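You operate a simulated robot arm through the tools that you are given. There is no shell and no other tool. Be economical: measure what you need, move in short steps, check, and stop when the job is done.

You run a simulated two-armed robot. Do the job below in one go: nothing can be reset, and whatever is moved stays where it is left.

JOB
Tip the salt cup and the water jug into the glass bowl for a brine.
Fine: put cup and jug back. Set down upright: water jug.

It is judged by the outcome, as a careful person would: the job done as asked, and still so three seconds after it is handed in. It fails if anything else is knocked over, pushed out of place, dropped, spilled or broken.

ROBOT AND FRAMES
Two 7-joint arms with two-finger parallel grippers on one trunk, on a base that drives. Base frame: it is fixed to the floor where the robot stands at the start and does not move with it; the origin is under the middle of the robot, x ahead of it, y to its left, z up. Lengths are in mm, angles in degrees, forces in N, time in s.
The left shoulder is at the start at [20, 113, 1365], the right one opposite. With the tool pointing down near the work surface each hand reaches from about 100 to 580 mm from the robot's upright axis, wherever it stands, measured 20 degrees to its own side. Places, roughly: glass bowl (19x19x9 cm) [500, -300, 900]. Payload 1.57 kg a hand.
The tool frame of a hand sits at the grasp point between the pads (the TCP): z along the fingers, y along the line on which they close. The tips reach 30 mm beyond it. Largest opening 80 mm; finger width 17, thickness 12; the body of the gripper, 40 by 82 mm, starts 80 mm behind the TCP.
Orientation is that of the tool frame in the base frame, as a unit quaternion [w, x, y, z]. With the fingers straight down and closing along the base's y, the tool's x points along the base's -x, its y along +y and its z along -z.

CONTROLS
- The arms move only by the tool move_arm. It takes "left_commands", "right_commands" or both (then of equal length, played together; a hand with none holds still); each is a list of rows, each an object of numbers (a shift or turn left out is 0, a gripper value left out holds the last): "dx", "dy", "dz": the shift along the tool's x, y, z in cm; "ax", "ay", "az": the turn, a rotation vector about the tool's x, y, z in degrees; "gripper": the gripper command, from -1 (shut) to 1 (fully open), values between in proportion. In form: [{"dx": .., "dy": .., "dz": .., "ax": .., "ay": .., "az": .., "gripper": ..}, ...]. A call has 1 to 20 rows; each row is the pose to reach, as a shift and turn from the pose commanded when the call began, along the tool's axes at that moment. A row lasts 0.2 s, in which the tool goes at most 50 mm and 8.6 degrees; a call with a longer step from one row to the next is refused whole, and so is a gripper value outside its range. Where a pose cannot be reached the arm comes as near as it can. A force on the tool above 40 N (or 10 N above the force at the start of the call, whichever is more), or a blocked arm, ends the call early, and 0.2 s more pass. Each finger travels about 45 mm/s and halts on what it meets, pressing with about 35 N; the grip force reading is that of the motor and also rises with nothing between the fingers. The clock runs only during rows and for 0.2 s after the last one: add rows that repeat a pose to give the fingers time. It gives the time, the measured TCP pose, the force on the tool (base axes), the opening and the grip force at its end, in the units of the frame above (readings bear some noise), with the torque about the TCP (base axes, N m) and any sound that the robot's microphone picked up, and new pictures: "show" is both (left out), scene, wrist or none (wrist: the cameras of the hands that moved).
- Cameras (640 x 400 px; columns grow to the right, rows downward): "scene" is now at [79.4, -51.2, 1486.4]; the picture's right is [-0.60, -0.80, 0.00], its down [-0.49, 0.37, -0.79] and it looks along [0.63, -0.47, -0.61] (base axes); focal length 254 px, centre (320, 200). "left" rides on the left gripper at [72, 7, -122] in its tool frame; the picture's right is [-0.09, 1.00, 0.00], its down [-0.84, -0.08, -0.54] and it looks along [-0.54, -0.05, 0.84] (tool axes); focal length 238 px, centre (320, 200). "right" rides on the right gripper at [72, -7, -122] in its tool frame; the picture's right is [0.09, 1.00, 0.00], its down [-0.84, 0.08, -0.54] and it looks along [-0.54, 0.05, 0.84] (tool axes); focal length 238 px, centre (320, 200). There is no depth. A picture from a camera that has moved, and an enlarged one, comes with that camera's place and axes in the base frame and with its lens.
- lift_body(by): slides the trunk up (or, below 0, down) by that many mm; the arms and the scene camera ride with it, the base frame stays. It gives what a move gives, with no picture.
- drive_base(legs): drives the robot by 1 to 6 legs, each [ahead, left, turn to the left] in mm, mm and degrees, along the robot's own axes; the way and the turn of a leg run together, so that a leg with both is an arc; at most 1500 mm and 180 degrees a leg. The arms and the cameras ride along, it lands a little off, and it stops where it bumps. It gives what a move gives, and a new picture of the scene camera.
- aim_head(pan, tilt): turns the head with the scene camera to pan (to the left, within 80 degrees either way) and tilt (down, from -29 to 69), counted from straight ahead of the robot. It gives what a move gives, and a new picture of the scene camera.
- zoom(camera, box): a new picture of the part [left, top, right, bottom] of that camera's present view, enlarged. It takes no simulated time.
- close_job(): hands the job in; it is judged then, once.

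Work in short steps. Places have to be worked out from the pictures, the camera data and where the tool is seen: move nearer, look again, correct. Check each grasp and each placing, and mend what went wrong. You have 120 turns and 260 pictures in all, those below and enlarged ones among them. Open the grippers and draw the arms clear of the work before you hand the job in, unless the task says otherwise; then end with one line.

The tools are called as a command line: name --argument value ..., lists and objects as JSON in quotes. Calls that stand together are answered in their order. move_arm: Moves the arms, as the interface text tells. Its arguments: {"type":"object","properties":{"left_commands":{"type":"array","items":{"type":"object","properties":{"dx":{"type":"number"},"dy":{"type":"number"},"dz":{"type":"number"},"ax":{"type":"number"},"ay":{"type":"number"},"az":{"type":"number"},"gripper":{"type":"number"}}}},"right_commands":{"type":"array","items":{"type":"object","properties":{"dx":{"type":"number"},"dy":{"type":"number"},"dz":{"type":"number"},"ax":{"type":"number"},"ay":{"type":"number"},"az":{"type":"number"},"gripper":{"type":"number"}}}},"show":{"type":"string","enum":["both","scene","wrist","none"]}},"required":[]} The other tools are called the same way: lift_body (by) slides the trunk up or down; drive_base (legs) drives the base; aim_head (pan, tilt) turns the head that bears the scene camera; zoom (camera, box) takes an enlarged picture of a part of a camera's view; close_job () hands the job in.

At the start:

```text
time: 0.0
left_tool_pos: [335.6, -48.3, 1312.3]
left_ee_rot: [0.0, 0.0, 1.0, 0.001]
left_force: [0.2, -0.6, -0.1]
left_wrist_torque: [0.0, 0.0, -0.01]
left_width: 80.3
left_finger_force: 0.0
right_tool_pos: [241.6, -319.8, 1284.6]
right_ee_rot: [0.0, 0.0, 1.0, 0.0]
right_force: [-0.1, 0.2, 0.4]
right_wrist_torque: [-0.02, 0.02, 0.01]
right_width: 80.2
right_finger_force: 0.1
trunk travel left (down, up): [-418.0, 152.0]
robot x, y, heading: [-0.2, 0.6, -0.1]
head pan, tilt: [-36.5, 37.9]
```

scene: 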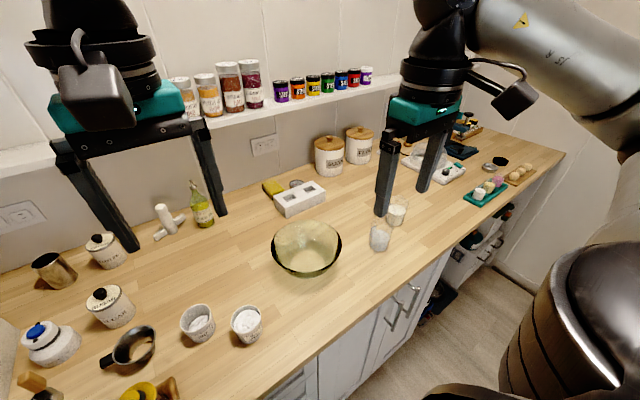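
right: 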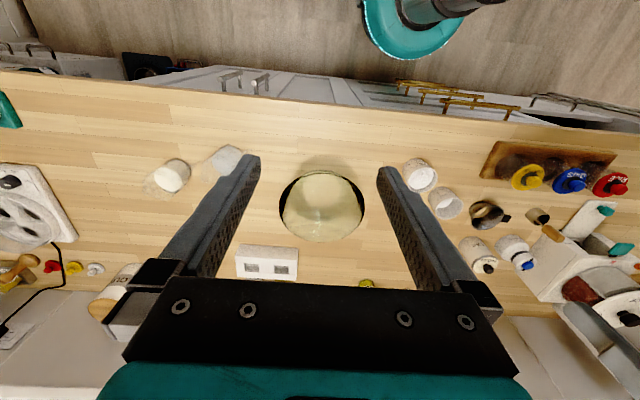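
left: 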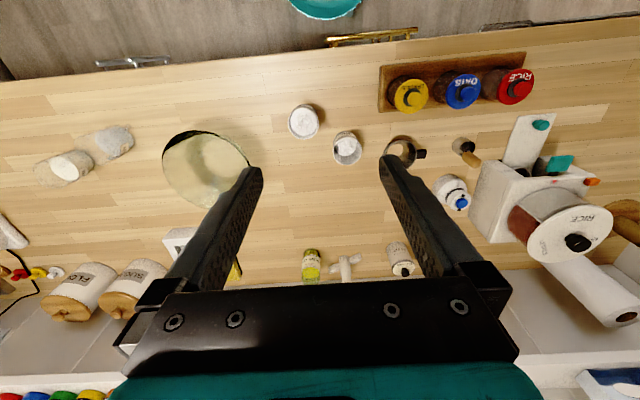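

I'll enlarge the scene view to tell the cups and vessels apart.

zoom --camera "scene" --box '[160, 270, 290, 360]'

zoom --camera "scene" --box '[340, 180, 430, 260]'

zoom --camera "scene" --box '[0, 220, 180, 400]'

```text
4.44 times, centred on (225, 315) of scene
camera zoom: at [79.4, -51.2, 1486.4], right [-0.6, -0.8, 0.0], down [-0.49, 0.37, -0.79], along [0.63, -0.47, -0.61], focal length 1130 px, centre (742, -311)
```

zoom: 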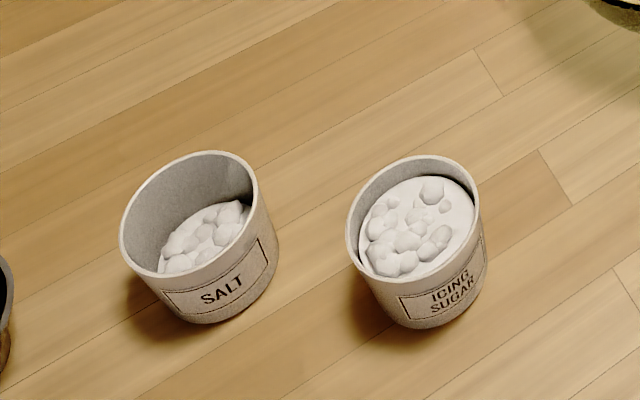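

```text
5.00 times, centred on (385, 220) of scene
camera zoom: at [79.4, -51.2, 1486.4], right [-0.6, -0.8, 0.0], down [-0.49, 0.37, -0.79], along [0.63, -0.47, -0.61], focal length 1272 px, centre (-5, 100)
```

zoom: 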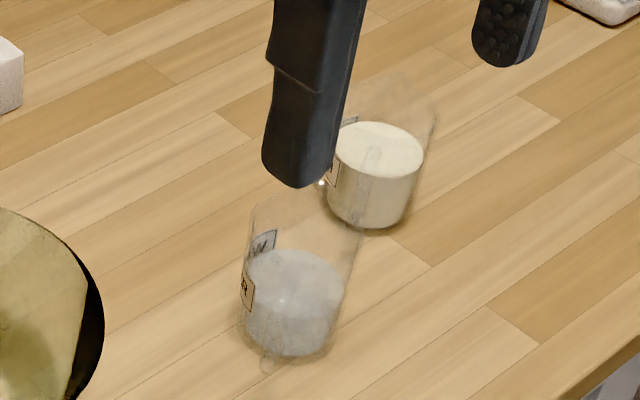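

```text
2.22 times, centred on (90, 310) of scene
camera zoom: at [79.4, -51.2, 1486.4], right [-0.6, -0.8, 0.0], down [-0.49, 0.37, -0.79], along [0.63, -0.47, -0.61], focal length 565 px, centre (831, -44)
```

zoom: 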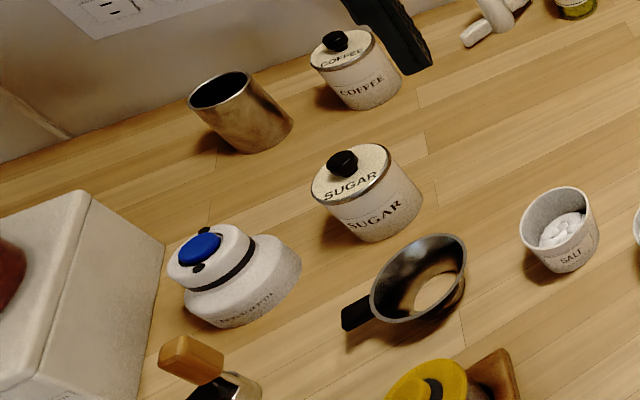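

Salt is the left one of the two small cups (≈[468,-4]), and the water jug is the "W" glass nearest the bowl (≈[373,-588]). Both are out of easy reach from here, so I'll look right before driving sideways.

aim_head --pan -75 --tilt 55

zoom --camera "right" --box '[120, 120, 260, 210]'

```text
time: 1.1
left_tool_pos: [335.3, -48.9, 1313.1]
left_ee_rot: [0.0, 0.0, 1.0, -0.001]
left_force: [-0.1, -0.4, -0.2]
left_wrist_torque: [-0.01, 0.02, -0.01]
left_width: 79.9
left_finger_force: 0.1
right_tool_pos: [242.7, -318.8, 1283.6]
right_ee_rot: [0.0, 0.0, 1.0, 0.001]
right_force: [0.5, -0.1, 0.2]
right_wrist_torque: [0.0, 0.0, 0.01]
right_width: 80.2
right_finger_force: 0.1
trunk travel left (down, up): [-418.0, 152.0]
robot x, y, heading: [-2.4, 1.2, 0.0]
head pan, tilt: [-75.0, 55.0]
camera scene: at [28.8, -69.4, 1462.6], right [-0.97, -0.26, 0.0], down [-0.21, 0.79, -0.57], along [0.15, -0.55, -0.82], focal length 254 px, centre (320, 200)
```

scene: 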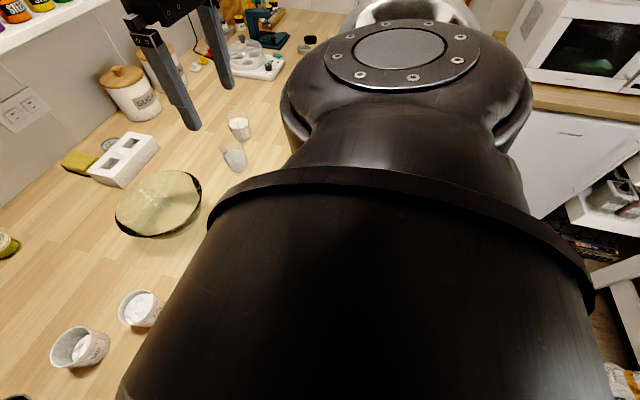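

```text
4.44 times, centred on (190, 165) of right
camera zoom: at [169.3, -327.8, 1405.7], right [-0.09, 1.0, 0.0], down [0.84, 0.08, 0.54], along [0.54, 0.05, -0.84], focal length 1059 px, centre (898, 356)
```

zoom: 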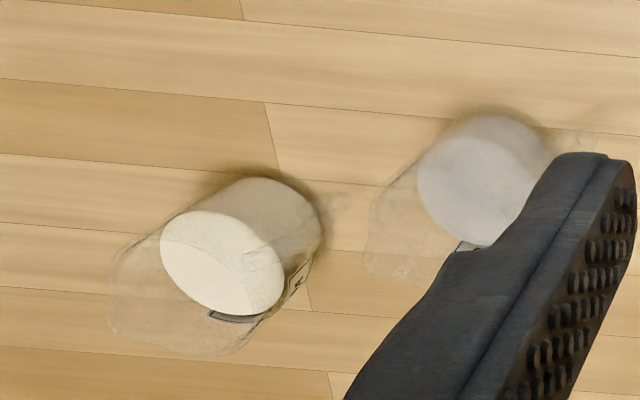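

The large dark shape is the robot's own shoulder; the floor to the right looks free. I drive 290 mm to the right so that both cup and jug come in reach of their arms.

drive_base --legs '[[0, -290, 0]]'

aim_head --pan 0 --tilt 50

```text
time: 3.0
left_tool_pos: [335.7, -336.0, 1313.4]
left_ee_rot: [0.0, 0.0, 1.0, 0.0]
left_force: [0.5, -0.2, 0.5]
left_wrist_torque: [0.02, 0.0, 0.0]
left_width: 80.1
left_finger_force: 0.1
right_tool_pos: [241.7, -606.3, 1283.8]
right_ee_rot: [0.0, 0.0, 1.0, 0.0]
right_force: [0.4, -0.3, 0.4]
right_wrist_torque: [-0.03, 0.0, -0.02]
right_width: 80.2
right_finger_force: 0.0
trunk travel left (down, up): [-418.0, 152.0]
robot x, y, heading: [1.3, -289.1, -0.2]
head pan, tilt: [-75.0, 55.0]
camera scene: at [28.5, -356.9, 1462.5], right [-0.97, -0.26, 0.0], down [-0.21, 0.79, -0.57], along [0.15, -0.55, -0.82], focal length 254 px, centre (320, 200)
```

scene: 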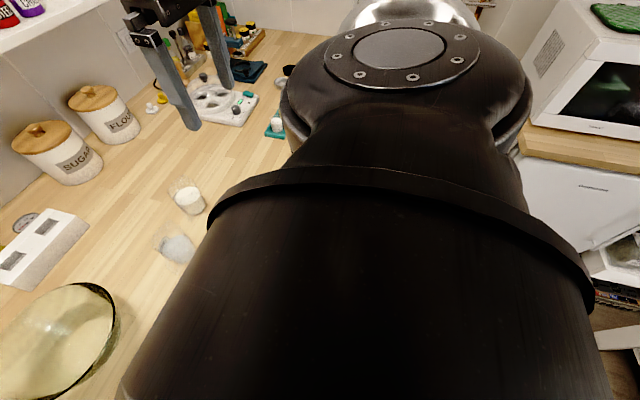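

```text
time: 4.5
left_tool_pos: [336.8, -336.1, 1312.5]
left_ee_rot: [0.0, 0.001, 1.0, 0.0]
left_force: [0.2, -0.4, 0.5]
left_wrist_torque: [0.01, -0.02, -0.02]
left_width: 79.9
left_finger_force: 0.1
right_tool_pos: [240.5, -606.2, 1284.4]
right_ee_rot: [0.0, 0.0, 1.0, 0.0]
right_force: [0.7, 0.3, 0.0]
right_wrist_torque: [0.02, -0.01, 0.01]
right_width: 80.1
right_finger_force: 0.0
trunk travel left (down, up): [-418.0, 152.0]
robot x, y, heading: [1.5, -284.8, 0.1]
head pan, tilt: [0.0, 50.0]
camera scene: at [86.9, -286.7, 1469.1], right [0.0, -1.0, 0.0], down [-0.77, 0.0, -0.64], along [0.64, 0.0, -0.77], focal length 254 px, centre (320, 200)
```

scene: 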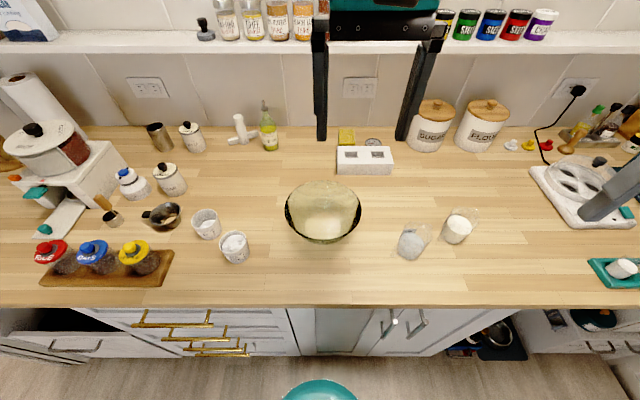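

Good overhead view. I zoom on jug and salt for precise positions.

zoom --camera "scene" --box '[370, 190, 498, 270]'

zoom --camera "scene" --box '[138, 190, 266, 270]'

zoom --camera "scene" --box '[260, 165, 388, 245]'

```text
5.00 times, centred on (434, 230) of scene
camera zoom: at [86.9, -286.7, 1469.1], right [0.0, -1.0, 0.0], down [-0.77, 0.0, -0.64], along [0.64, 0.0, -0.77], focal length 1272 px, centre (-250, 50)
```

zoom: 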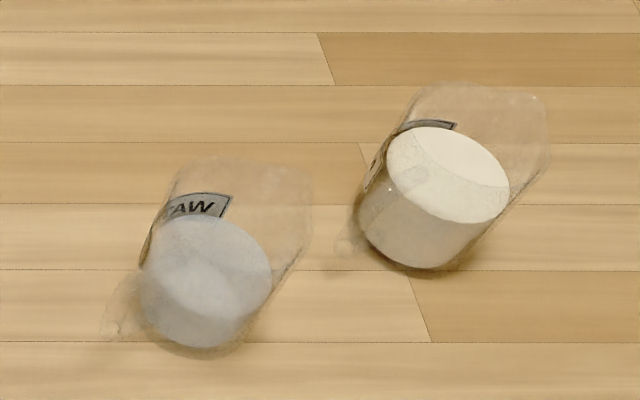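

```text
5.00 times, centred on (202, 230) of scene
camera zoom: at [86.9, -286.7, 1469.1], right [0.0, -1.0, 0.0], down [-0.77, 0.0, -0.64], along [0.64, 0.0, -0.77], focal length 1272 px, centre (910, 50)
```

zoom: 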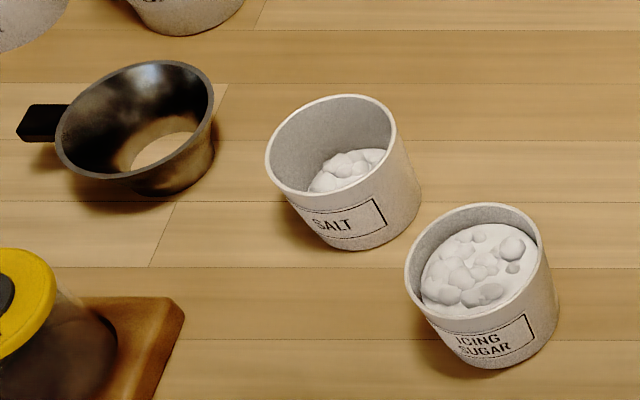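

```text
5.00 times, centred on (324, 205) of scene
camera zoom: at [86.9, -286.7, 1469.1], right [0.0, -1.0, 0.0], down [-0.77, 0.0, -0.64], along [0.64, 0.0, -0.77], focal length 1272 px, centre (300, 175)
```

zoom: 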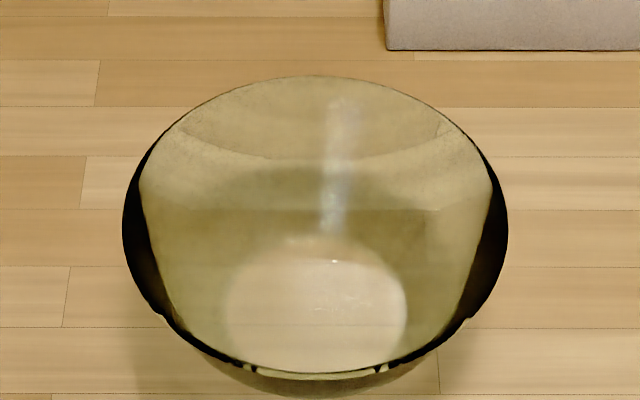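

Side grasps with the fingers level (camera uppermost) suit pouring by rolling the wrist. I first test in free air whether the right wrist can be turned about its axis.

move_arm --right_commands '[{"az": 8.5}, {"az": 17}, {"az": 25.5}, {"az": 34}, {"az": 42.5}, {"az": 51}, {"az": 59.5}, {"az": 68}, {"az": 76.5}, {"az": 85}, {"az": 93.5}, {"az": 102}, {"az": 110.5}, {"az": 119}, {"az": 127.5}, {"az": 136}, {"az": 144.5}, {"az": 153}, {"az": 161.5}, {"az": 170}]' --show "scene"

```text
time: 8.7
left_tool_pos: [337.0, -334.9, 1313.4]
left_ee_rot: [0.0, 0.0, 1.0, 0.001]
left_force: [0.3, -0.2, -0.1]
left_wrist_torque: [-0.01, 0.0, -0.02]
left_width: 80.2
left_finger_force: 0.1
right_tool_pos: [242.6, -606.6, 1285.3]
right_ee_rot: [0.0, 0.996, 0.085, 0.0]
right_force: [0.6, -0.3, -0.5]
right_wrist_torque: [-0.03, -0.02, -0.05]
right_width: 79.8
right_finger_force: 0.1
trunk travel left (down, up): [-418.0, 152.0]
robot x, y, heading: [-0.9, -287.0, -0.0]
head pan, tilt: [0.0, 50.0]
camera scene: at [86.9, -286.6, 1469.1], right [0.0, -1.0, 0.0], down [-0.77, 0.0, -0.64], along [0.64, 0.0, -0.77], focal length 254 px, centre (320, 200)
```

scene: 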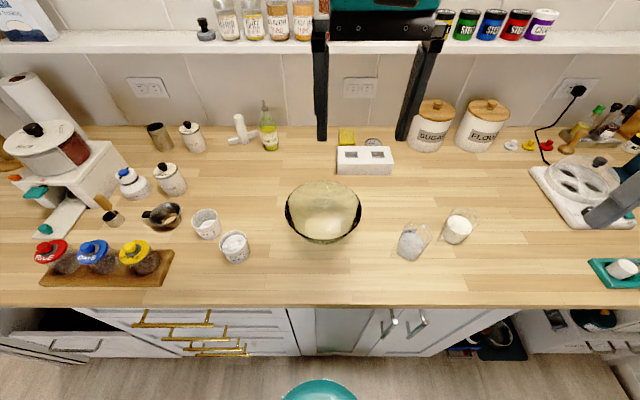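

The wrist turns freely. Now I pitch the fingers up to level (camera on top) while moving 15 cm ahead.

move_arm --right_commands '[{"ay": 8, "dx": 1.5}, {"ay": 16, "dx": 3}, {"ay": 24, "dx": 4.5}, {"ay": 32, "dx": 6}, {"ay": 40, "dx": 7.5}, {"ay": 48, "dx": 9}, {"ay": 56, "dx": 10.5}, {"ay": 64, "dx": 12}, {"ay": 72, "dx": 13.5}, {"ay": 80, "dx": 15}, {"ay": 80, "dx": 15}]'

```text
time: 11.1
left_tool_pos: [335.9, -335.4, 1314.1]
left_ee_rot: [0.0, 0.0, 1.0, 0.001]
left_force: [-0.3, -0.1, 0.0]
left_wrist_torque: [0.0, -0.02, -0.02]
left_width: 80.2
left_finger_force: 0.0
right_tool_pos: [390.3, -580.7, 1283.1]
right_ee_rot: [-0.057, 0.763, 0.068, 0.641]
right_force: [-0.6, -0.5, -0.3]
right_wrist_torque: [-0.01, -0.05, 0.01]
right_width: 79.9
right_finger_force: 0.0
right hand out of reach, approached as far as the arm can: row 7, 8, 9, 10
trunk travel left (down, up): [-418.0, 152.0]
robot x, y, heading: [-0.3, -289.8, -0.0]
head pan, tilt: [0.0, 50.0]
camera scene: at [87.4, -286.4, 1469.1], right [0.0, -1.0, 0.0], down [-0.77, 0.0, -0.64], along [0.64, 0.0, -0.77], focal length 254 px, centre (320, 200)
camera right: at [281.8, -594.4, 1375.2], right [0.19, -0.98, 0.09], down [-0.65, -0.19, -0.73], along [0.73, 0.08, -0.68], focal length 238 px, centre (320, 200)
```

scene: 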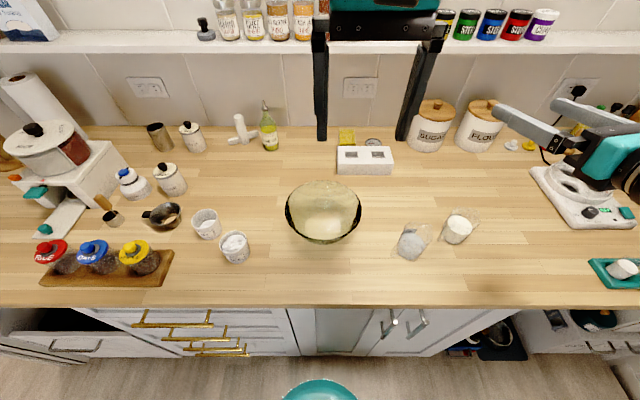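
right: 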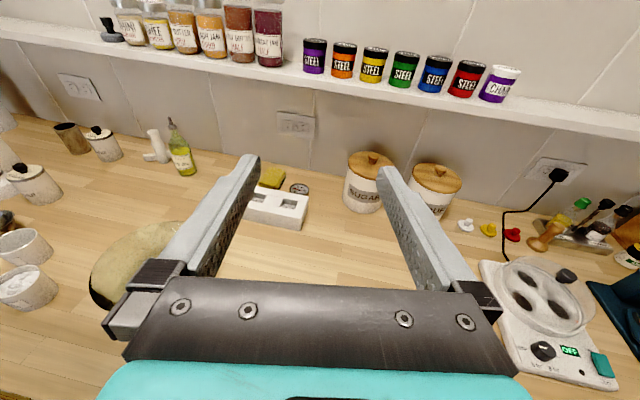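

Level fingers work on the right. I do the same with the left hand, moving it over to the left (toward salt) as it turns.

move_arm --left_commands '[{"az": -8.5, "dy": 1.5}, {"az": -17, "dy": 3}, {"az": -25.5, "dy": 4.5}, {"az": -34, "dy": 6}, {"az": -42.5, "dy": 7.5}, {"az": -51, "dy": 9}, {"az": -59.5, "dy": 10.5}, {"az": -68, "dy": 12}, {"az": -76.5, "dy": 13.5}, {"az": -85, "dy": 15}, {"az": -93.5, "dy": 16.5}, {"az": -102, "dy": 18}, {"az": -110.5, "dy": 19.5}, {"az": -119, "dy": 21}, {"az": -127.5, "dy": 22.5}, {"az": -136, "dy": 24}, {"az": -144.5, "dy": 25}, {"az": -153, "dy": 26}, {"az": -161.5, "dy": 27}, {"az": -170, "dy": 28}]' --show "none"

move_arm --left_commands '[{"ay": 8, "dx": 0.5}, {"ay": 16, "dx": 1}, {"ay": 24, "dx": 1.5}, {"ay": 32, "dx": 2}, {"ay": 40, "dx": 2.5}, {"ay": 48, "dx": 3}, {"ay": 56, "dx": 3.5}, {"ay": 64, "dx": 4}, {"ay": 72, "dx": 4.5}, {"ay": 80, "dx": 5}, {"ay": 80, "dx": 5}]'

```text
time: 15.3
left_tool_pos: [336.5, -54.6, 1312.2]
left_ee_rot: [0.001, 0.996, -0.084, 0.0]
left_force: [0.0, 0.7, -0.2]
left_wrist_torque: [-0.01, -0.03, 0.01]
left_width: 79.9
left_finger_force: 0.1
right_tool_pos: [388.2, -580.8, 1284.0]
right_ee_rot: [-0.056, 0.763, 0.066, 0.64]
right_force: [0.1, 0.1, 0.4]
right_wrist_torque: [-0.02, -0.02, 0.01]
right_width: 80.1
right_finger_force: 0.1
trunk travel left (down, up): [-418.0, 152.0]
robot x, y, heading: [1.7, -285.5, -0.0]
head pan, tilt: [0.0, 50.0]
```

```text
time: 17.7
left_tool_pos: [425.7, -38.9, 1313.4]
left_ee_rot: [0.053, 0.776, -0.066, 0.625]
left_force: [-0.8, 0.3, -0.4]
left_wrist_torque: [-0.06, 0.02, -0.03]
left_width: 79.9
left_finger_force: 0.1
left hand out of reach, approached as far as the arm can: row 6, 7, 8, 9, 10, 11
right_tool_pos: [389.0, -580.5, 1284.9]
right_ee_rot: [-0.056, 0.763, 0.067, 0.64]
right_force: [0.2, -0.4, 0.6]
right_wrist_torque: [-0.01, 0.0, 0.01]
right_width: 80.1
right_finger_force: 0.0
trunk travel left (down, up): [-418.0, 152.0]
robot x, y, heading: [-1.7, -288.9, 0.0]
head pan, tilt: [0.0, 50.0]
camera scene: at [86.9, -286.6, 1469.1], right [0.0, -1.0, 0.0], down [-0.77, 0.0, -0.64], along [0.64, 0.0, -0.77], focal length 254 px, centre (320, 200)
camera left: at [321.7, -27.9, 1411.2], right [-0.19, -0.98, -0.09], down [-0.69, 0.2, -0.7], along [0.7, -0.07, -0.71], focal length 238 px, centre (320, 200)
```

scene: 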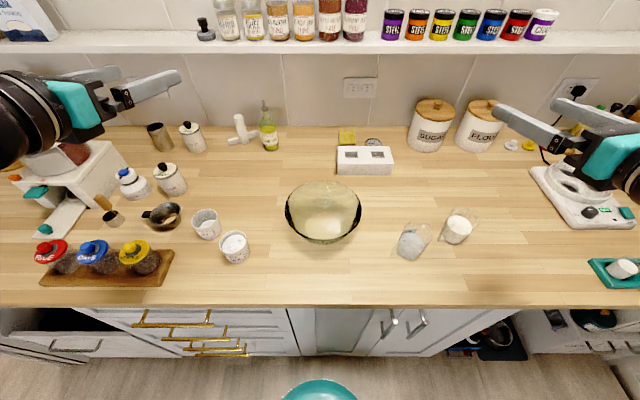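
left: 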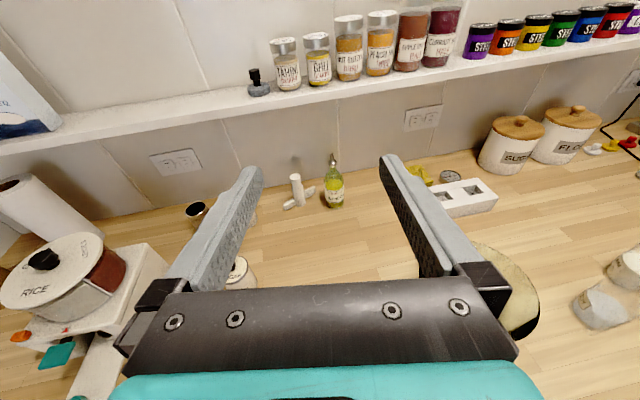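

Table height triangulates to ≈885 and the jug to ≈[402,-518]. I lower the right hand to in front of the jug, still well above the counter, to look closely.

move_arm --right_commands '[{"dx": -2.9, "dy": -0.55, "dz": -0.32}, {"dx": -5.8, "dy": -1.1, "dz": -0.64}, {"dx": -8.7, "dy": -1.65, "dz": -0.96}, {"dx": -11.6, "dy": -2.2, "dz": -1.28}, {"dx": -14.5, "dy": -2.75, "dz": -1.6}, {"dx": -17.4, "dy": -3.3, "dz": -1.92}, {"dx": -20.3, "dy": -3.85, "dz": -2.24}, {"dx": -23.2, "dy": -4.4, "dz": -2.56}, {"dx": -26.1, "dy": -4.95, "dz": -2.88}, {"dx": -29, "dy": -5.5, "dz": -3.2}]'

```text
time: 19.9
left_tool_pos: [427.4, -38.5, 1314.0]
left_ee_rot: [0.052, 0.776, -0.066, 0.625]
left_force: [-0.8, 0.1, 0.3]
left_wrist_torque: [0.01, 0.0, -0.02]
left_width: 80.3
left_finger_force: 0.1
right_tool_pos: [275.2, -613.0, 1130.0]
right_ee_rot: [-0.057, 0.763, 0.067, 0.64]
right_force: [0.2, 0.3, 0.1]
right_wrist_torque: [0.03, 0.04, -0.02]
right_width: 80.0
right_finger_force: 0.1
right hand out of reach, approached as far as the arm can: row 3, 4, 5, 6, 7, 8, 9, 10
trunk travel left (down, up): [-418.0, 152.0]
robot x, y, heading: [1.3, -285.1, 0.2]
head pan, tilt: [0.0, 50.0]
camera scene: at [87.1, -286.5, 1469.1], right [0.0, -1.0, 0.0], down [-0.77, 0.0, -0.64], along [0.64, 0.0, -0.77], focal length 254 px, centre (320, 200)
camera right: at [167.0, -627.9, 1221.2], right [0.19, -0.98, 0.09], down [-0.66, -0.19, -0.73], along [0.73, 0.08, -0.68], focal length 238 px, centre (320, 200)
```

scene: 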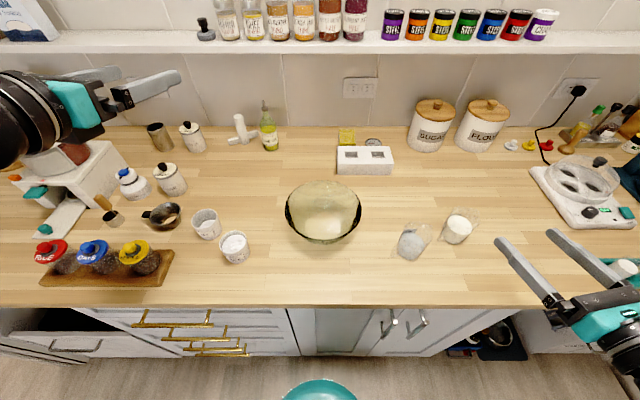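
right: 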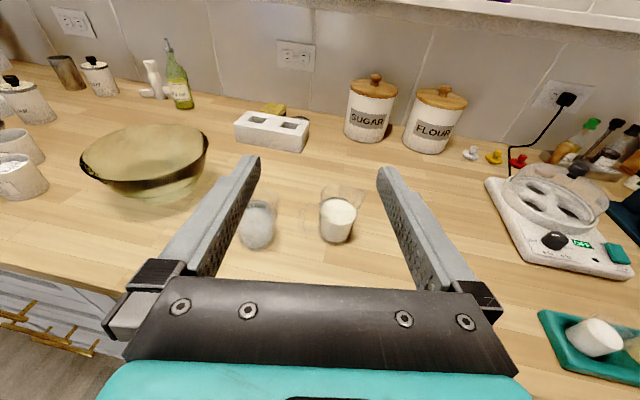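

Too close to the body for that posture. I back the base up 200 mm and slide the trunk down some so the arms can reach ahead.

drive_base --legs '[[-200, 0, 0]]'

lift_body --by -150

move_arm --right_commands '[{}, {}]' --left_commands '[{}, {}]'

```text
time: 21.5
left_tool_pos: [226.0, -37.5, 1314.1]
left_ee_rot: [0.052, 0.777, -0.066, 0.624]
left_force: [0.7, 0.9, 0.3]
left_wrist_torque: [0.0, 0.03, 0.0]
left_width: 80.0
left_finger_force: 0.2
right_tool_pos: [73.8, -613.7, 1130.7]
right_ee_rot: [-0.057, 0.763, 0.067, 0.64]
right_force: [-0.8, 0.3, 0.3]
right_wrist_torque: [-0.04, -0.01, 0.03]
right_width: 79.6
right_finger_force: 0.0
trunk travel left (down, up): [-418.0, 152.0]
robot x, y, heading: [-198.4, -283.8, 0.0]
head pan, tilt: [0.0, 50.0]
camera scene: at [-114.2, -286.4, 1469.2], right [0.0, -1.0, 0.0], down [-0.77, 0.0, -0.64], along [0.64, 0.0, -0.77], focal length 254 px, centre (320, 200)
```

scene: 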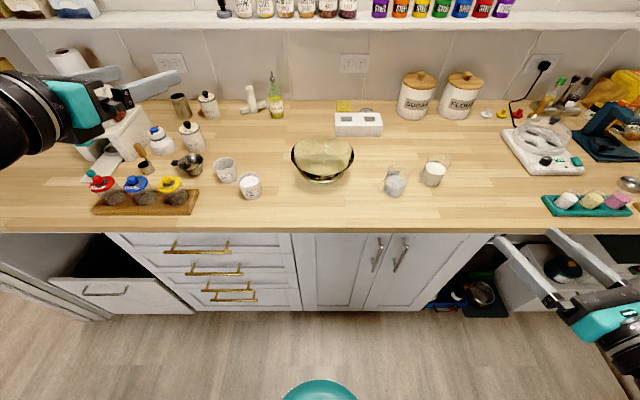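

```text
time: 23.3
left_tool_pos: [227.3, -39.1, 1164.5]
left_ee_rot: [0.052, 0.777, -0.066, 0.624]
left_force: [-0.8, -0.4, -0.8]
left_wrist_torque: [0.02, 0.0, -0.01]
left_width: 80.2
left_finger_force: 0.0
right_tool_pos: [76.1, -614.2, 979.8]
right_ee_rot: [-0.055, 0.763, 0.066, 0.64]
right_force: [-1.3, 0.1, 0.0]
right_wrist_torque: [0.04, 0.02, -0.01]
right_width: 79.7
right_finger_force: 0.1
trunk travel left (down, up): [-268.0, 302.0]
robot x, y, heading: [-202.1, -287.9, -0.0]
head pan, tilt: [0.0, 50.0]
```

```text
time: 23.9
left_tool_pos: [227.2, -39.0, 1164.4]
left_ee_rot: [0.053, 0.776, -0.067, 0.625]
left_force: [0.9, -0.1, -0.4]
left_wrist_torque: [0.02, -0.02, 0.04]
left_width: 80.0
left_finger_force: 0.1
right_tool_pos: [75.2, -615.2, 980.2]
right_ee_rot: [-0.056, 0.763, 0.067, 0.64]
right_force: [0.4, -0.1, -0.5]
right_wrist_torque: [0.01, 0.02, -0.01]
right_width: 80.2
right_finger_force: 0.0
trunk travel left (down, up): [-268.0, 302.0]
robot x, y, heading: [-200.3, -285.7, 0.0]
head pan, tilt: [0.0, 50.0]
camera scene: at [-113.1, -286.4, 1319.1], right [0.0, -1.0, 0.0], down [-0.77, 0.0, -0.64], along [0.64, 0.0, -0.77], focal length 254 px, centre (320, 200)
camera right: at [-33.2, -627.6, 1071.4], right [0.19, -0.98, 0.09], down [-0.66, -0.19, -0.73], along [0.73, 0.08, -0.68], focal length 238 px, centre (320, 200)
camera left: at [122.0, -27.9, 1261.2], right [-0.19, -0.98, -0.09], down [-0.69, 0.2, -0.7], along [0.7, -0.07, -0.71], focal length 238 px, centre (320, 200)
```

scene: 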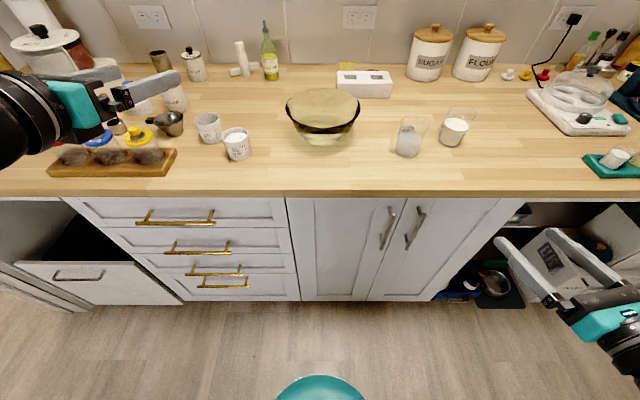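
right: 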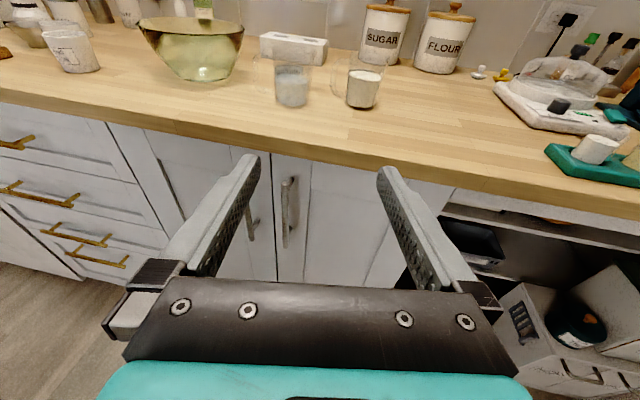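
left: 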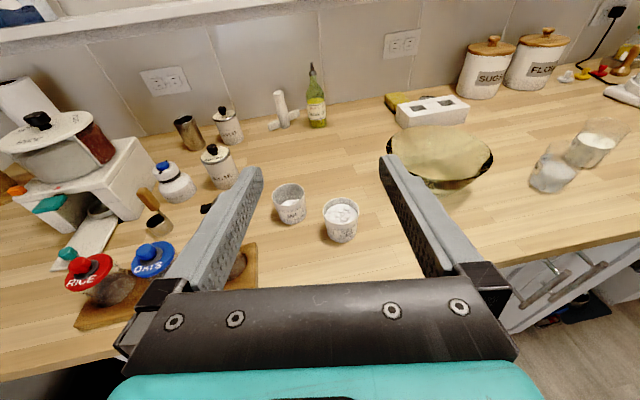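

Now enlarge the jug and salt from these lower viewpoints.

zoom --camera "right" --box '[230, 40, 390, 140]'

zoom --camera "scene" --box '[360, 90, 488, 170]'

zoom --camera "left" --box '[240, 170, 400, 270]'

zoom --camera "scene" --box '[150, 90, 278, 170]'

```text
4.00 times, centred on (310, 90) of right
camera zoom: at [-33.2, -627.6, 1071.4], right [0.19, -0.98, 0.09], down [-0.66, -0.19, -0.73], along [0.73, 0.08, -0.68], focal length 953 px, centre (360, 640)
```

zoom: 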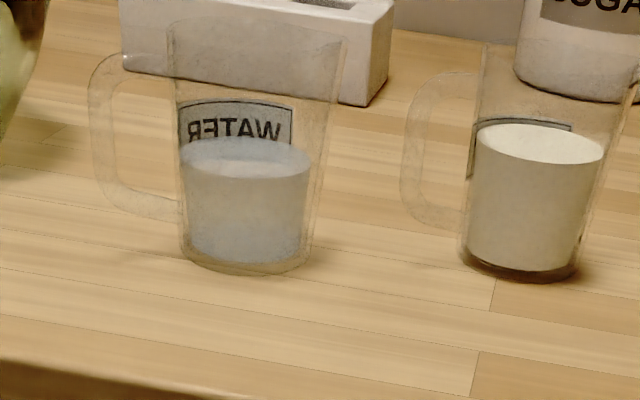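

```text
5.00 times, centred on (424, 130) of scene
camera zoom: at [-113.1, -286.4, 1319.1], right [0.0, -1.0, 0.0], down [-0.77, 0.0, -0.64], along [0.64, 0.0, -0.77], focal length 1272 px, centre (-200, 550)
```

zoom: 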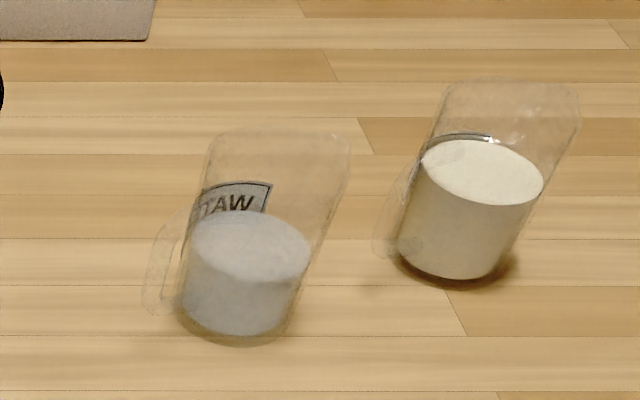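

```text
4.00 times, centred on (320, 220) of left
camera zoom: at [122.0, -27.9, 1261.2], right [-0.19, -0.98, -0.09], down [-0.69, 0.2, -0.7], along [0.7, -0.07, -0.71], focal length 953 px, centre (320, 120)
```

zoom: 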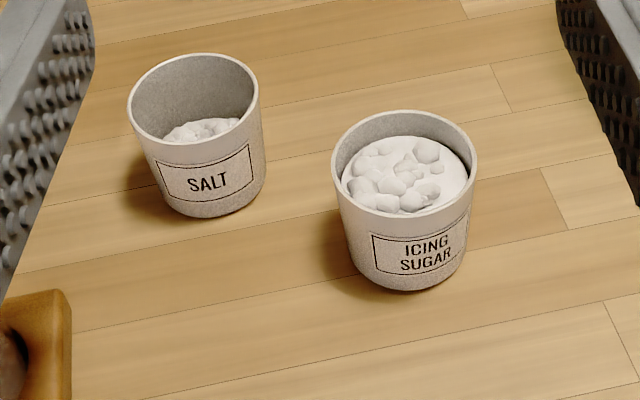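

```text
5.00 times, centred on (214, 130) of scene
camera zoom: at [-113.1, -286.4, 1319.1], right [0.0, -1.0, 0.0], down [-0.77, 0.0, -0.64], along [0.64, 0.0, -0.77], focal length 1272 px, centre (850, 550)
```

zoom: 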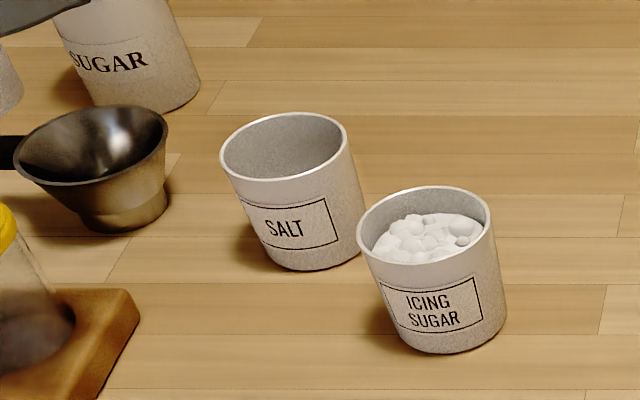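

Jug: centre ≈[391,-508], base z≈893, rim ≈985, handle pointing to its left and toward me (≈114°). I'll approach it from the handle side, fingers straddling the handle, pointing ≈-55°; the right arm swings toward that pre-grasp pose, well clear.

move_arm --right_commands '[{"dx": 0.74, "dy": -2.04, "dz": 2.49, "ax": -6.4, "az": 1.12}, {"dx": 1.48, "dy": -4.08, "dz": 4.98, "ax": -12.8, "az": 2.24}, {"dx": 2.22, "dy": -6.12, "dz": 7.47, "ax": -19.2, "az": 3.36}, {"dx": 2.96, "dy": -8.16, "dz": 9.96, "ax": -25.6, "az": 4.48}, {"dx": 3.7, "dy": -10.2, "dz": 12.45, "ax": -32, "az": 5.6}, {"dx": 4.44, "dy": -12.24, "dz": 14.94, "ax": -38.4, "az": 6.72}, {"dx": 5.18, "dy": -14.28, "dz": 17.43, "ax": -44.8, "az": 7.84}, {"dx": 5.92, "dy": -16.32, "dz": 19.92, "ax": -51.2, "az": 8.96}, {"dx": 6.66, "dy": -18.36, "dz": 22.41, "ax": -57.6, "az": 10.08}, {"dx": 7.4, "dy": -20.4, "dz": 24.9, "ax": -64, "az": 11.2}, {"dx": 7.4, "dy": -20.4, "dz": 24.9, "ax": -64, "az": 11.2}]'

```text
time: 26.3
left_tool_pos: [226.2, -37.5, 1164.3]
left_ee_rot: [0.052, 0.777, -0.066, 0.625]
left_force: [0.3, -0.5, -0.1]
left_wrist_torque: [-0.02, 0.0, 0.01]
left_width: 80.0
left_finger_force: 0.1
right_tool_pos: [163.2, -704.1, 1095.3]
right_ee_rot: [0.11, 0.791, -0.233, 0.555]
right_force: [-0.7, 0.4, -0.6]
right_wrist_torque: [0.02, -0.01, -0.01]
right_width: 80.0
right_finger_force: 0.1
right hand out of reach, approached as far as the arm can: row 1, 2, 3, 4, 5, 6, 7, 8, 9, 10, 11
trunk travel left (down, up): [-268.0, 302.0]
robot x, y, heading: [-199.5, -284.1, 0.2]
head pan, tilt: [0.0, 50.0]
camera scene: at [-113.1, -286.4, 1319.1], right [0.0, -1.0, 0.0], down [-0.77, 0.0, -0.64], along [0.64, 0.0, -0.77], focal length 254 px, centre (320, 200)
camera right: at [84.4, -664.0, 1205.6], right [-0.46, -0.89, 0.0], down [-0.71, 0.37, -0.59], along [0.52, -0.28, -0.81], focal length 238 px, centre (320, 200)
```

scene: 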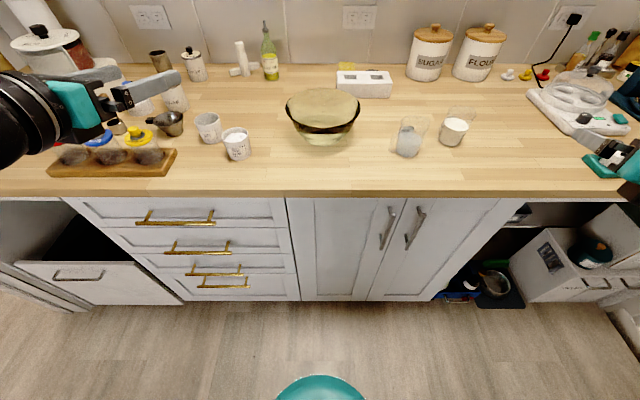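
right: 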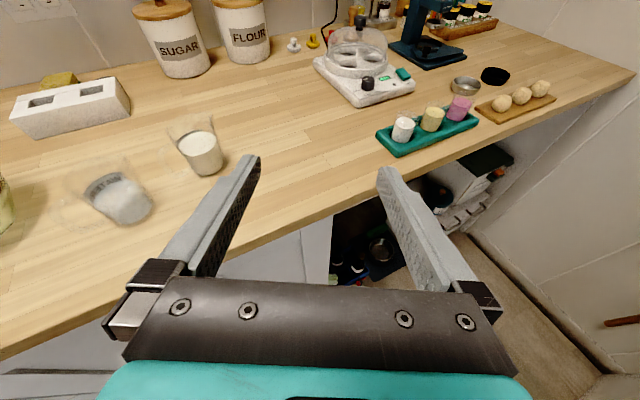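

That direction is awkward for the right arm; the left arm (after turning the base right) suits the jug. For the salt cup, neighbours are tight (pan 20 mm to its left, icing cup to its right), so a grasp from above is better; I test in free air how far the left hand can pitch up for pouring.

move_arm --left_commands '[{"dz": 2}, {"dz": 4, "ay": 8}, {"dz": 6, "ay": 16}, {"dz": 8, "ay": 24}, {"dz": 10, "ay": 32}, {"dz": 10, "ay": 40}, {"dz": 10, "ay": 48}, {"dz": 10, "ay": 48}]' --show "scene"

```text
time: 28.1
left_tool_pos: [248.0, -70.9, 1167.4]
left_ee_rot: [0.054, 0.765, -0.12, 0.631]
left_force: [0.5, 0.9, -0.6]
left_wrist_torque: [0.0, 0.04, -0.01]
left_width: 79.8
left_finger_force: 0.0
left hand out of reach, approached as far as the arm can: row 1, 2, 3, 4, 5, 6, 7, 8
right_tool_pos: [162.5, -703.3, 1095.2]
right_ee_rot: [0.111, 0.79, -0.233, 0.556]
right_force: [-0.7, 0.2, 0.0]
right_wrist_torque: [0.0, -0.03, 0.01]
right_width: 79.9
right_finger_force: 0.1
trunk travel left (down, up): [-268.0, 302.0]
robot x, y, heading: [-199.1, -284.9, -0.1]
head pan, tilt: [0.0, 50.0]
camera scene: at [-113.1, -286.4, 1319.1], right [0.0, -1.0, 0.0], down [-0.77, 0.0, -0.64], along [0.64, 0.0, -0.77], focal length 254 px, centre (320, 200)
```

scene: 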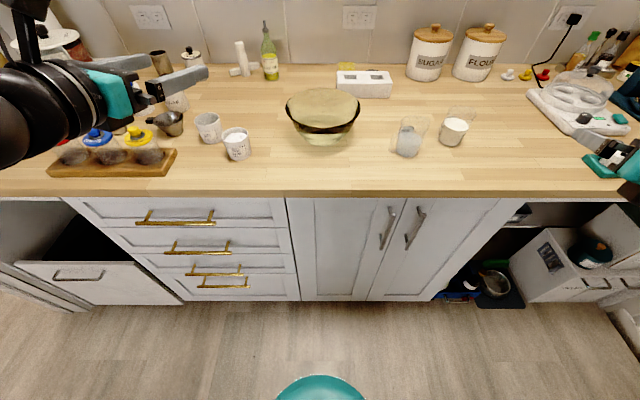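

Wrist roll (not pitch) is the good pouring motion, and the left arm rolls freely toward the right. First I check how the right arm's commands respond and lift/retract it so it's out of the way before lowering the trunk.

move_arm --right_commands '[{"dz": -3}, {"dz": -6}, {"dz": -9}, {"dz": -12}, {"dz": -12}]' --show "none"

```text
time: 29.3
left_tool_pos: [247.2, -71.4, 1166.3]
left_ee_rot: [0.053, 0.765, -0.119, 0.631]
left_force: [-0.2, 0.0, -0.5]
left_wrist_torque: [0.02, -0.01, -0.02]
left_width: 79.9
left_finger_force: 0.0
right_tool_pos: [145.0, -726.1, 1114.8]
right_ee_rot: [0.11, 0.79, -0.233, 0.556]
right_force: [0.0, 0.8, -0.8]
right_wrist_torque: [-0.01, -0.02, -0.02]
right_width: 80.3
right_finger_force: 0.1
right hand out of reach, approached as far as the arm can: row 1, 2, 3, 4, 5
trunk travel left (down, up): [-268.0, 302.0]
robot x, y, heading: [-197.9, -284.5, -0.1]
head pan, tilt: [0.0, 50.0]
```

move_arm --right_commands '[{"ay": -8}, {"ay": -16}, {"ay": -24}, {"ay": -32}, {"ay": -40}, {"ay": -48}, {"ay": -48}]' --show "none"

```text
time: 30.9
left_tool_pos: [246.8, -71.2, 1166.5]
left_ee_rot: [0.054, 0.765, -0.121, 0.63]
left_force: [0.2, 0.5, -0.3]
left_wrist_torque: [0.01, 0.0, 0.01]
left_width: 79.9
left_finger_force: 0.1
right_tool_pos: [138.6, -723.0, 1118.1]
right_ee_rot: [0.006, 0.948, -0.258, 0.186]
right_force: [0.1, 0.1, -0.3]
right_wrist_torque: [0.06, 0.06, -0.03]
right_width: 80.2
right_finger_force: 0.0
trunk travel left (down, up): [-268.0, 302.0]
robot x, y, heading: [-200.9, -285.2, -0.2]
head pan, tilt: [0.0, 50.0]
```

Commands start from where the arm actually stopped, good. Raise the right hand 20 cm to park it.

move_arm --right_commands '[{"dx": 1.44, "dy": -0.34, "dz": -3.72}, {"dx": 2.88, "dy": -0.68, "dz": -7.44}, {"dx": 4.32, "dy": -1.02, "dz": -11.16}, {"dx": 5.76, "dy": -1.36, "dz": -14.88}, {"dx": 7.2, "dy": -1.7, "dz": -18.6}, {"dx": 7.2, "dy": -1.7, "dz": -18.6}]' --show "none"

drive_base --legs '[[80, 0, 0]]'

lift_body --by -120

move_arm --left_commands '[{}]'

```text
time: 32.3
left_tool_pos: [250.0, -72.6, 1165.2]
left_ee_rot: [0.053, 0.765, -0.119, 0.631]
left_force: [-0.2, 0.1, 0.7]
left_wrist_torque: [-0.01, 0.02, -0.02]
left_width: 80.0
left_finger_force: 0.1
right_tool_pos: [140.8, -723.5, 1321.9]
right_ee_rot: [0.006, 0.948, -0.259, 0.186]
right_force: [-0.7, -0.6, 0.2]
right_wrist_torque: [0.02, 0.0, 0.05]
right_width: 79.9
right_finger_force: 0.0
trunk travel left (down, up): [-268.0, 302.0]
robot x, y, heading: [-199.1, -288.8, 0.1]
head pan, tilt: [0.0, 50.0]
```

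```text
time: 33.3
left_tool_pos: [326.0, -71.9, 1165.3]
left_ee_rot: [0.054, 0.765, -0.12, 0.631]
left_force: [-0.4, -0.4, -0.4]
left_wrist_torque: [0.0, -0.01, -0.02]
left_width: 79.8
left_finger_force: 0.0
right_tool_pos: [218.6, -722.0, 1320.1]
right_ee_rot: [0.005, 0.948, -0.257, 0.187]
right_force: [-0.1, -0.6, 0.0]
right_wrist_torque: [-0.01, 0.02, -0.03]
right_width: 80.1
right_finger_force: 0.1
trunk travel left (down, up): [-268.0, 302.0]
robot x, y, heading: [-121.8, -283.2, 0.0]
head pan, tilt: [0.0, 50.0]
camera scene: at [-33.3, -286.4, 1319.0], right [0.0, -1.0, 0.0], down [-0.77, 0.0, -0.64], along [0.64, 0.0, -0.77], focal length 254 px, centre (320, 200)
```

scene: 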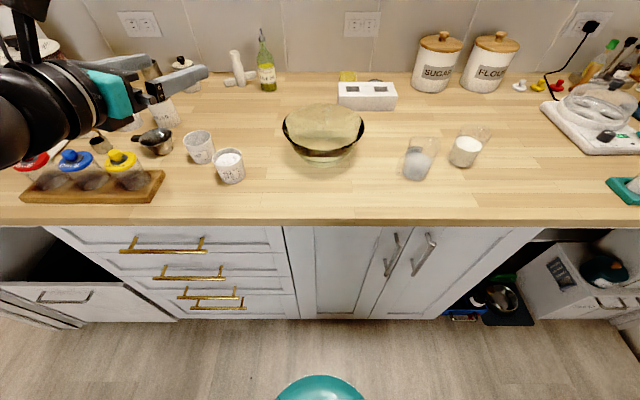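

```text
time: 34.8
left_tool_pos: [325.2, -70.3, 1047.5]
left_ee_rot: [0.053, 0.765, -0.119, 0.631]
left_force: [-0.5, 0.2, 0.7]
left_wrist_torque: [-0.01, 0.02, 0.02]
left_width: 80.0
left_finger_force: 0.0
right_tool_pos: [217.7, -723.0, 1200.4]
right_ee_rot: [0.006, 0.948, -0.258, 0.186]
right_force: [0.1, -0.9, -0.8]
right_wrist_torque: [-0.02, -0.01, 0.02]
right_width: 79.7
right_finger_force: 0.1
trunk travel left (down, up): [-148.0, 422.0]
robot x, y, heading: [-118.8, -287.7, -0.2]
head pan, tilt: [0.0, 50.0]
```

```text
time: 35.2
left_tool_pos: [325.2, -71.6, 1046.9]
left_ee_rot: [0.053, 0.765, -0.119, 0.631]
left_force: [-0.5, 0.4, -0.6]
left_wrist_torque: [0.01, -0.01, 0.0]
left_width: 79.9
left_finger_force: 0.1
right_tool_pos: [217.8, -722.4, 1201.4]
right_ee_rot: [0.005, 0.948, -0.258, 0.186]
right_force: [0.2, 0.7, -0.2]
right_wrist_torque: [0.0, 0.01, 0.01]
right_width: 79.9
right_finger_force: 0.1
trunk travel left (down, up): [-148.0, 422.0]
robot x, y, heading: [-122.6, -286.8, -0.1]
head pan, tilt: [0.0, 50.0]
camera scene: at [-34.4, -286.4, 1199.1], right [0.0, -1.0, 0.0], down [-0.77, 0.0, -0.64], along [0.64, 0.0, -0.77], focal length 254 px, centre (320, 200)
camera left: at [219.6, -57.8, 1141.9], right [-0.27, -0.95, -0.16], down [-0.64, 0.3, -0.7], along [0.72, -0.08, -0.69], focal length 238 px, centre (320, 200)
```

scene: 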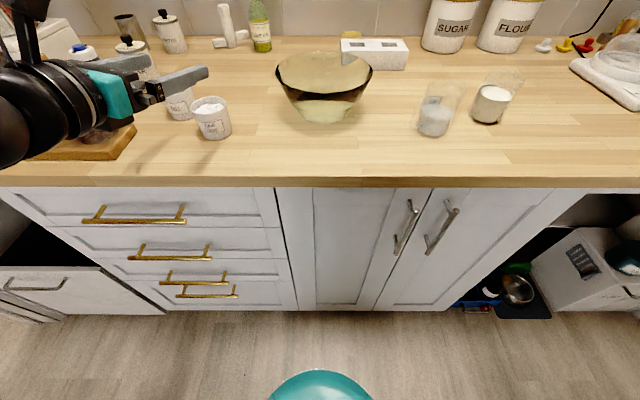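
left: 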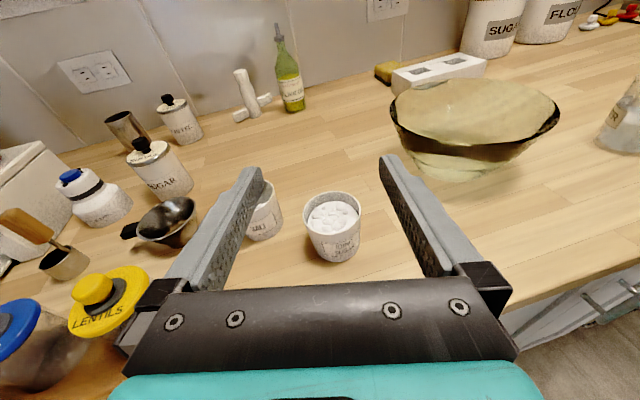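

Measured: salt rim ≈[449,-3,960], icing ≈[382,-88], lentil jar ≈[351,113], so a corridor pointing ≈-7° fits. I move the left hand above the salt cup at z 1060, pitched 18° down, slightly narrower opening.

move_arm --left_commands '[{"dx": 0.74, "dy": -2.42, "dz": 2.27, "ax": 1.54, "ay": -1.74, "az": -0.95, "gripper": 0.88}, {"dx": 1.48, "dy": -4.85, "dz": 4.54, "ax": 3.08, "ay": -3.48, "az": -1.9}, {"dx": 2.21, "dy": -7.27, "dz": 6.81, "ax": 4.61, "ay": -5.22, "az": -2.85}, {"dx": 2.95, "dy": -9.7, "dz": 9.08, "ax": 6.15, "ay": -6.96, "az": -3.8}, {"dx": 2.95, "dy": -9.7, "dz": 9.08, "ax": 6.15, "ay": -6.96, "az": -3.8}]'

```text
time: 36.4
left_tool_pos: [443.9, -2.3, 1063.2]
left_ee_rot: [0.026, 0.808, -0.063, 0.585]
left_force: [0.0, 0.2, -0.8]
left_wrist_torque: [-0.01, 0.0, 0.04]
left_width: 75.4
left_finger_force: 0.0
right_tool_pos: [218.2, -722.1, 1201.4]
right_ee_rot: [0.006, 0.948, -0.258, 0.187]
right_force: [-0.9, -0.5, 0.0]
right_wrist_torque: [-0.03, 0.01, -0.02]
right_width: 79.9
right_finger_force: 0.0
trunk travel left (down, up): [-148.0, 422.0]
robot x, y, heading: [-119.3, -287.5, -0.0]
head pan, tilt: [0.0, 50.0]
camera scene: at [-34.4, -286.4, 1199.1], right [0.0, -1.0, 0.0], down [-0.77, 0.0, -0.64], along [0.64, 0.0, -0.77], focal length 254 px, centre (320, 200)
camera left: at [349.4, 0.2, 1171.5], right [-0.16, -0.98, -0.12], down [-0.76, 0.2, -0.62], along [0.63, -0.01, -0.77], focal length 238 px, centre (320, 200)
```

scene: 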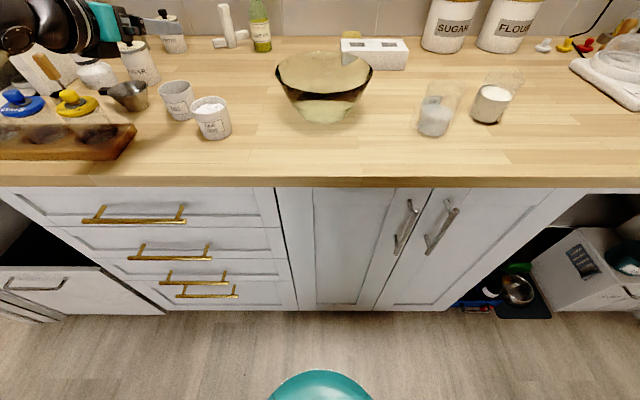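
left: 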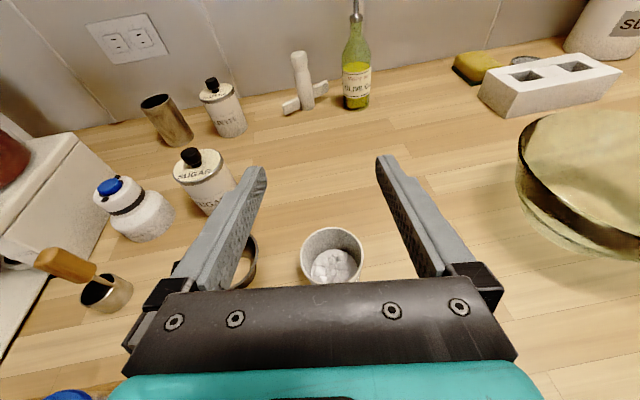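

The salt cup's rim triangulates to (451,-2.5), dead under the hand. I descend straight down around it to z≈936.

move_arm --left_commands '[{"dx": -2.4, "dy": 0.06, "dz": 0.92}, {"dx": -4.8, "dy": 0.12, "dz": 1.83}, {"dx": -7.2, "dy": 0.18, "dz": 2.75}, {"dx": -9.6, "dy": 0.24, "dz": 3.66}, {"dx": -12, "dy": 0.3, "dz": 4.58}, {"dx": -12, "dy": 0.3, "dz": 4.58}]'

```text
time: 37.8
left_tool_pos: [448.6, -2.1, 935.3]
left_ee_rot: [0.025, 0.807, -0.063, 0.586]
left_force: [0.2, -0.6, 0.1]
left_wrist_torque: [0.02, -0.02, -0.03]
left_width: 75.5
left_finger_force: 0.0
right_tool_pos: [217.9, -721.5, 1201.9]
right_ee_rot: [0.006, 0.948, -0.258, 0.186]
right_force: [-0.3, 0.2, -0.9]
right_wrist_torque: [0.01, -0.02, 0.04]
right_width: 80.2
right_finger_force: 0.0
trunk travel left (down, up): [-148.0, 422.0]
robot x, y, heading: [-119.2, -286.4, -0.0]
head pan, tilt: [0.0, 50.0]
camera scene: at [-34.4, -286.4, 1199.1], right [0.0, -1.0, 0.0], down [-0.77, 0.0, -0.64], along [0.64, 0.0, -0.77], focal length 254 px, centre (320, 200)
camera left: at [353.6, 0.0, 1042.9], right [-0.16, -0.98, -0.12], down [-0.76, 0.2, -0.62], along [0.64, -0.01, -0.77], focal length 238 px, centre (320, 200)
```

scene: 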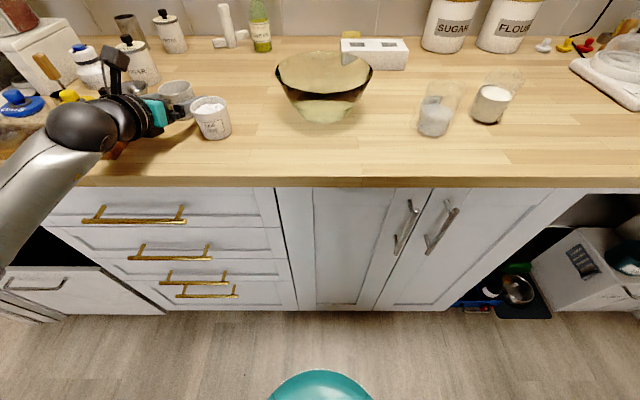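
left: 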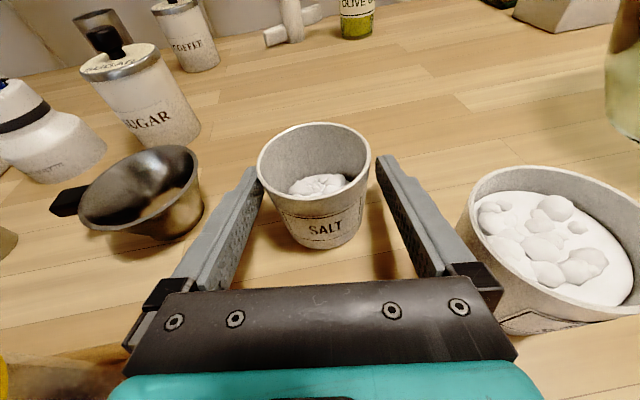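

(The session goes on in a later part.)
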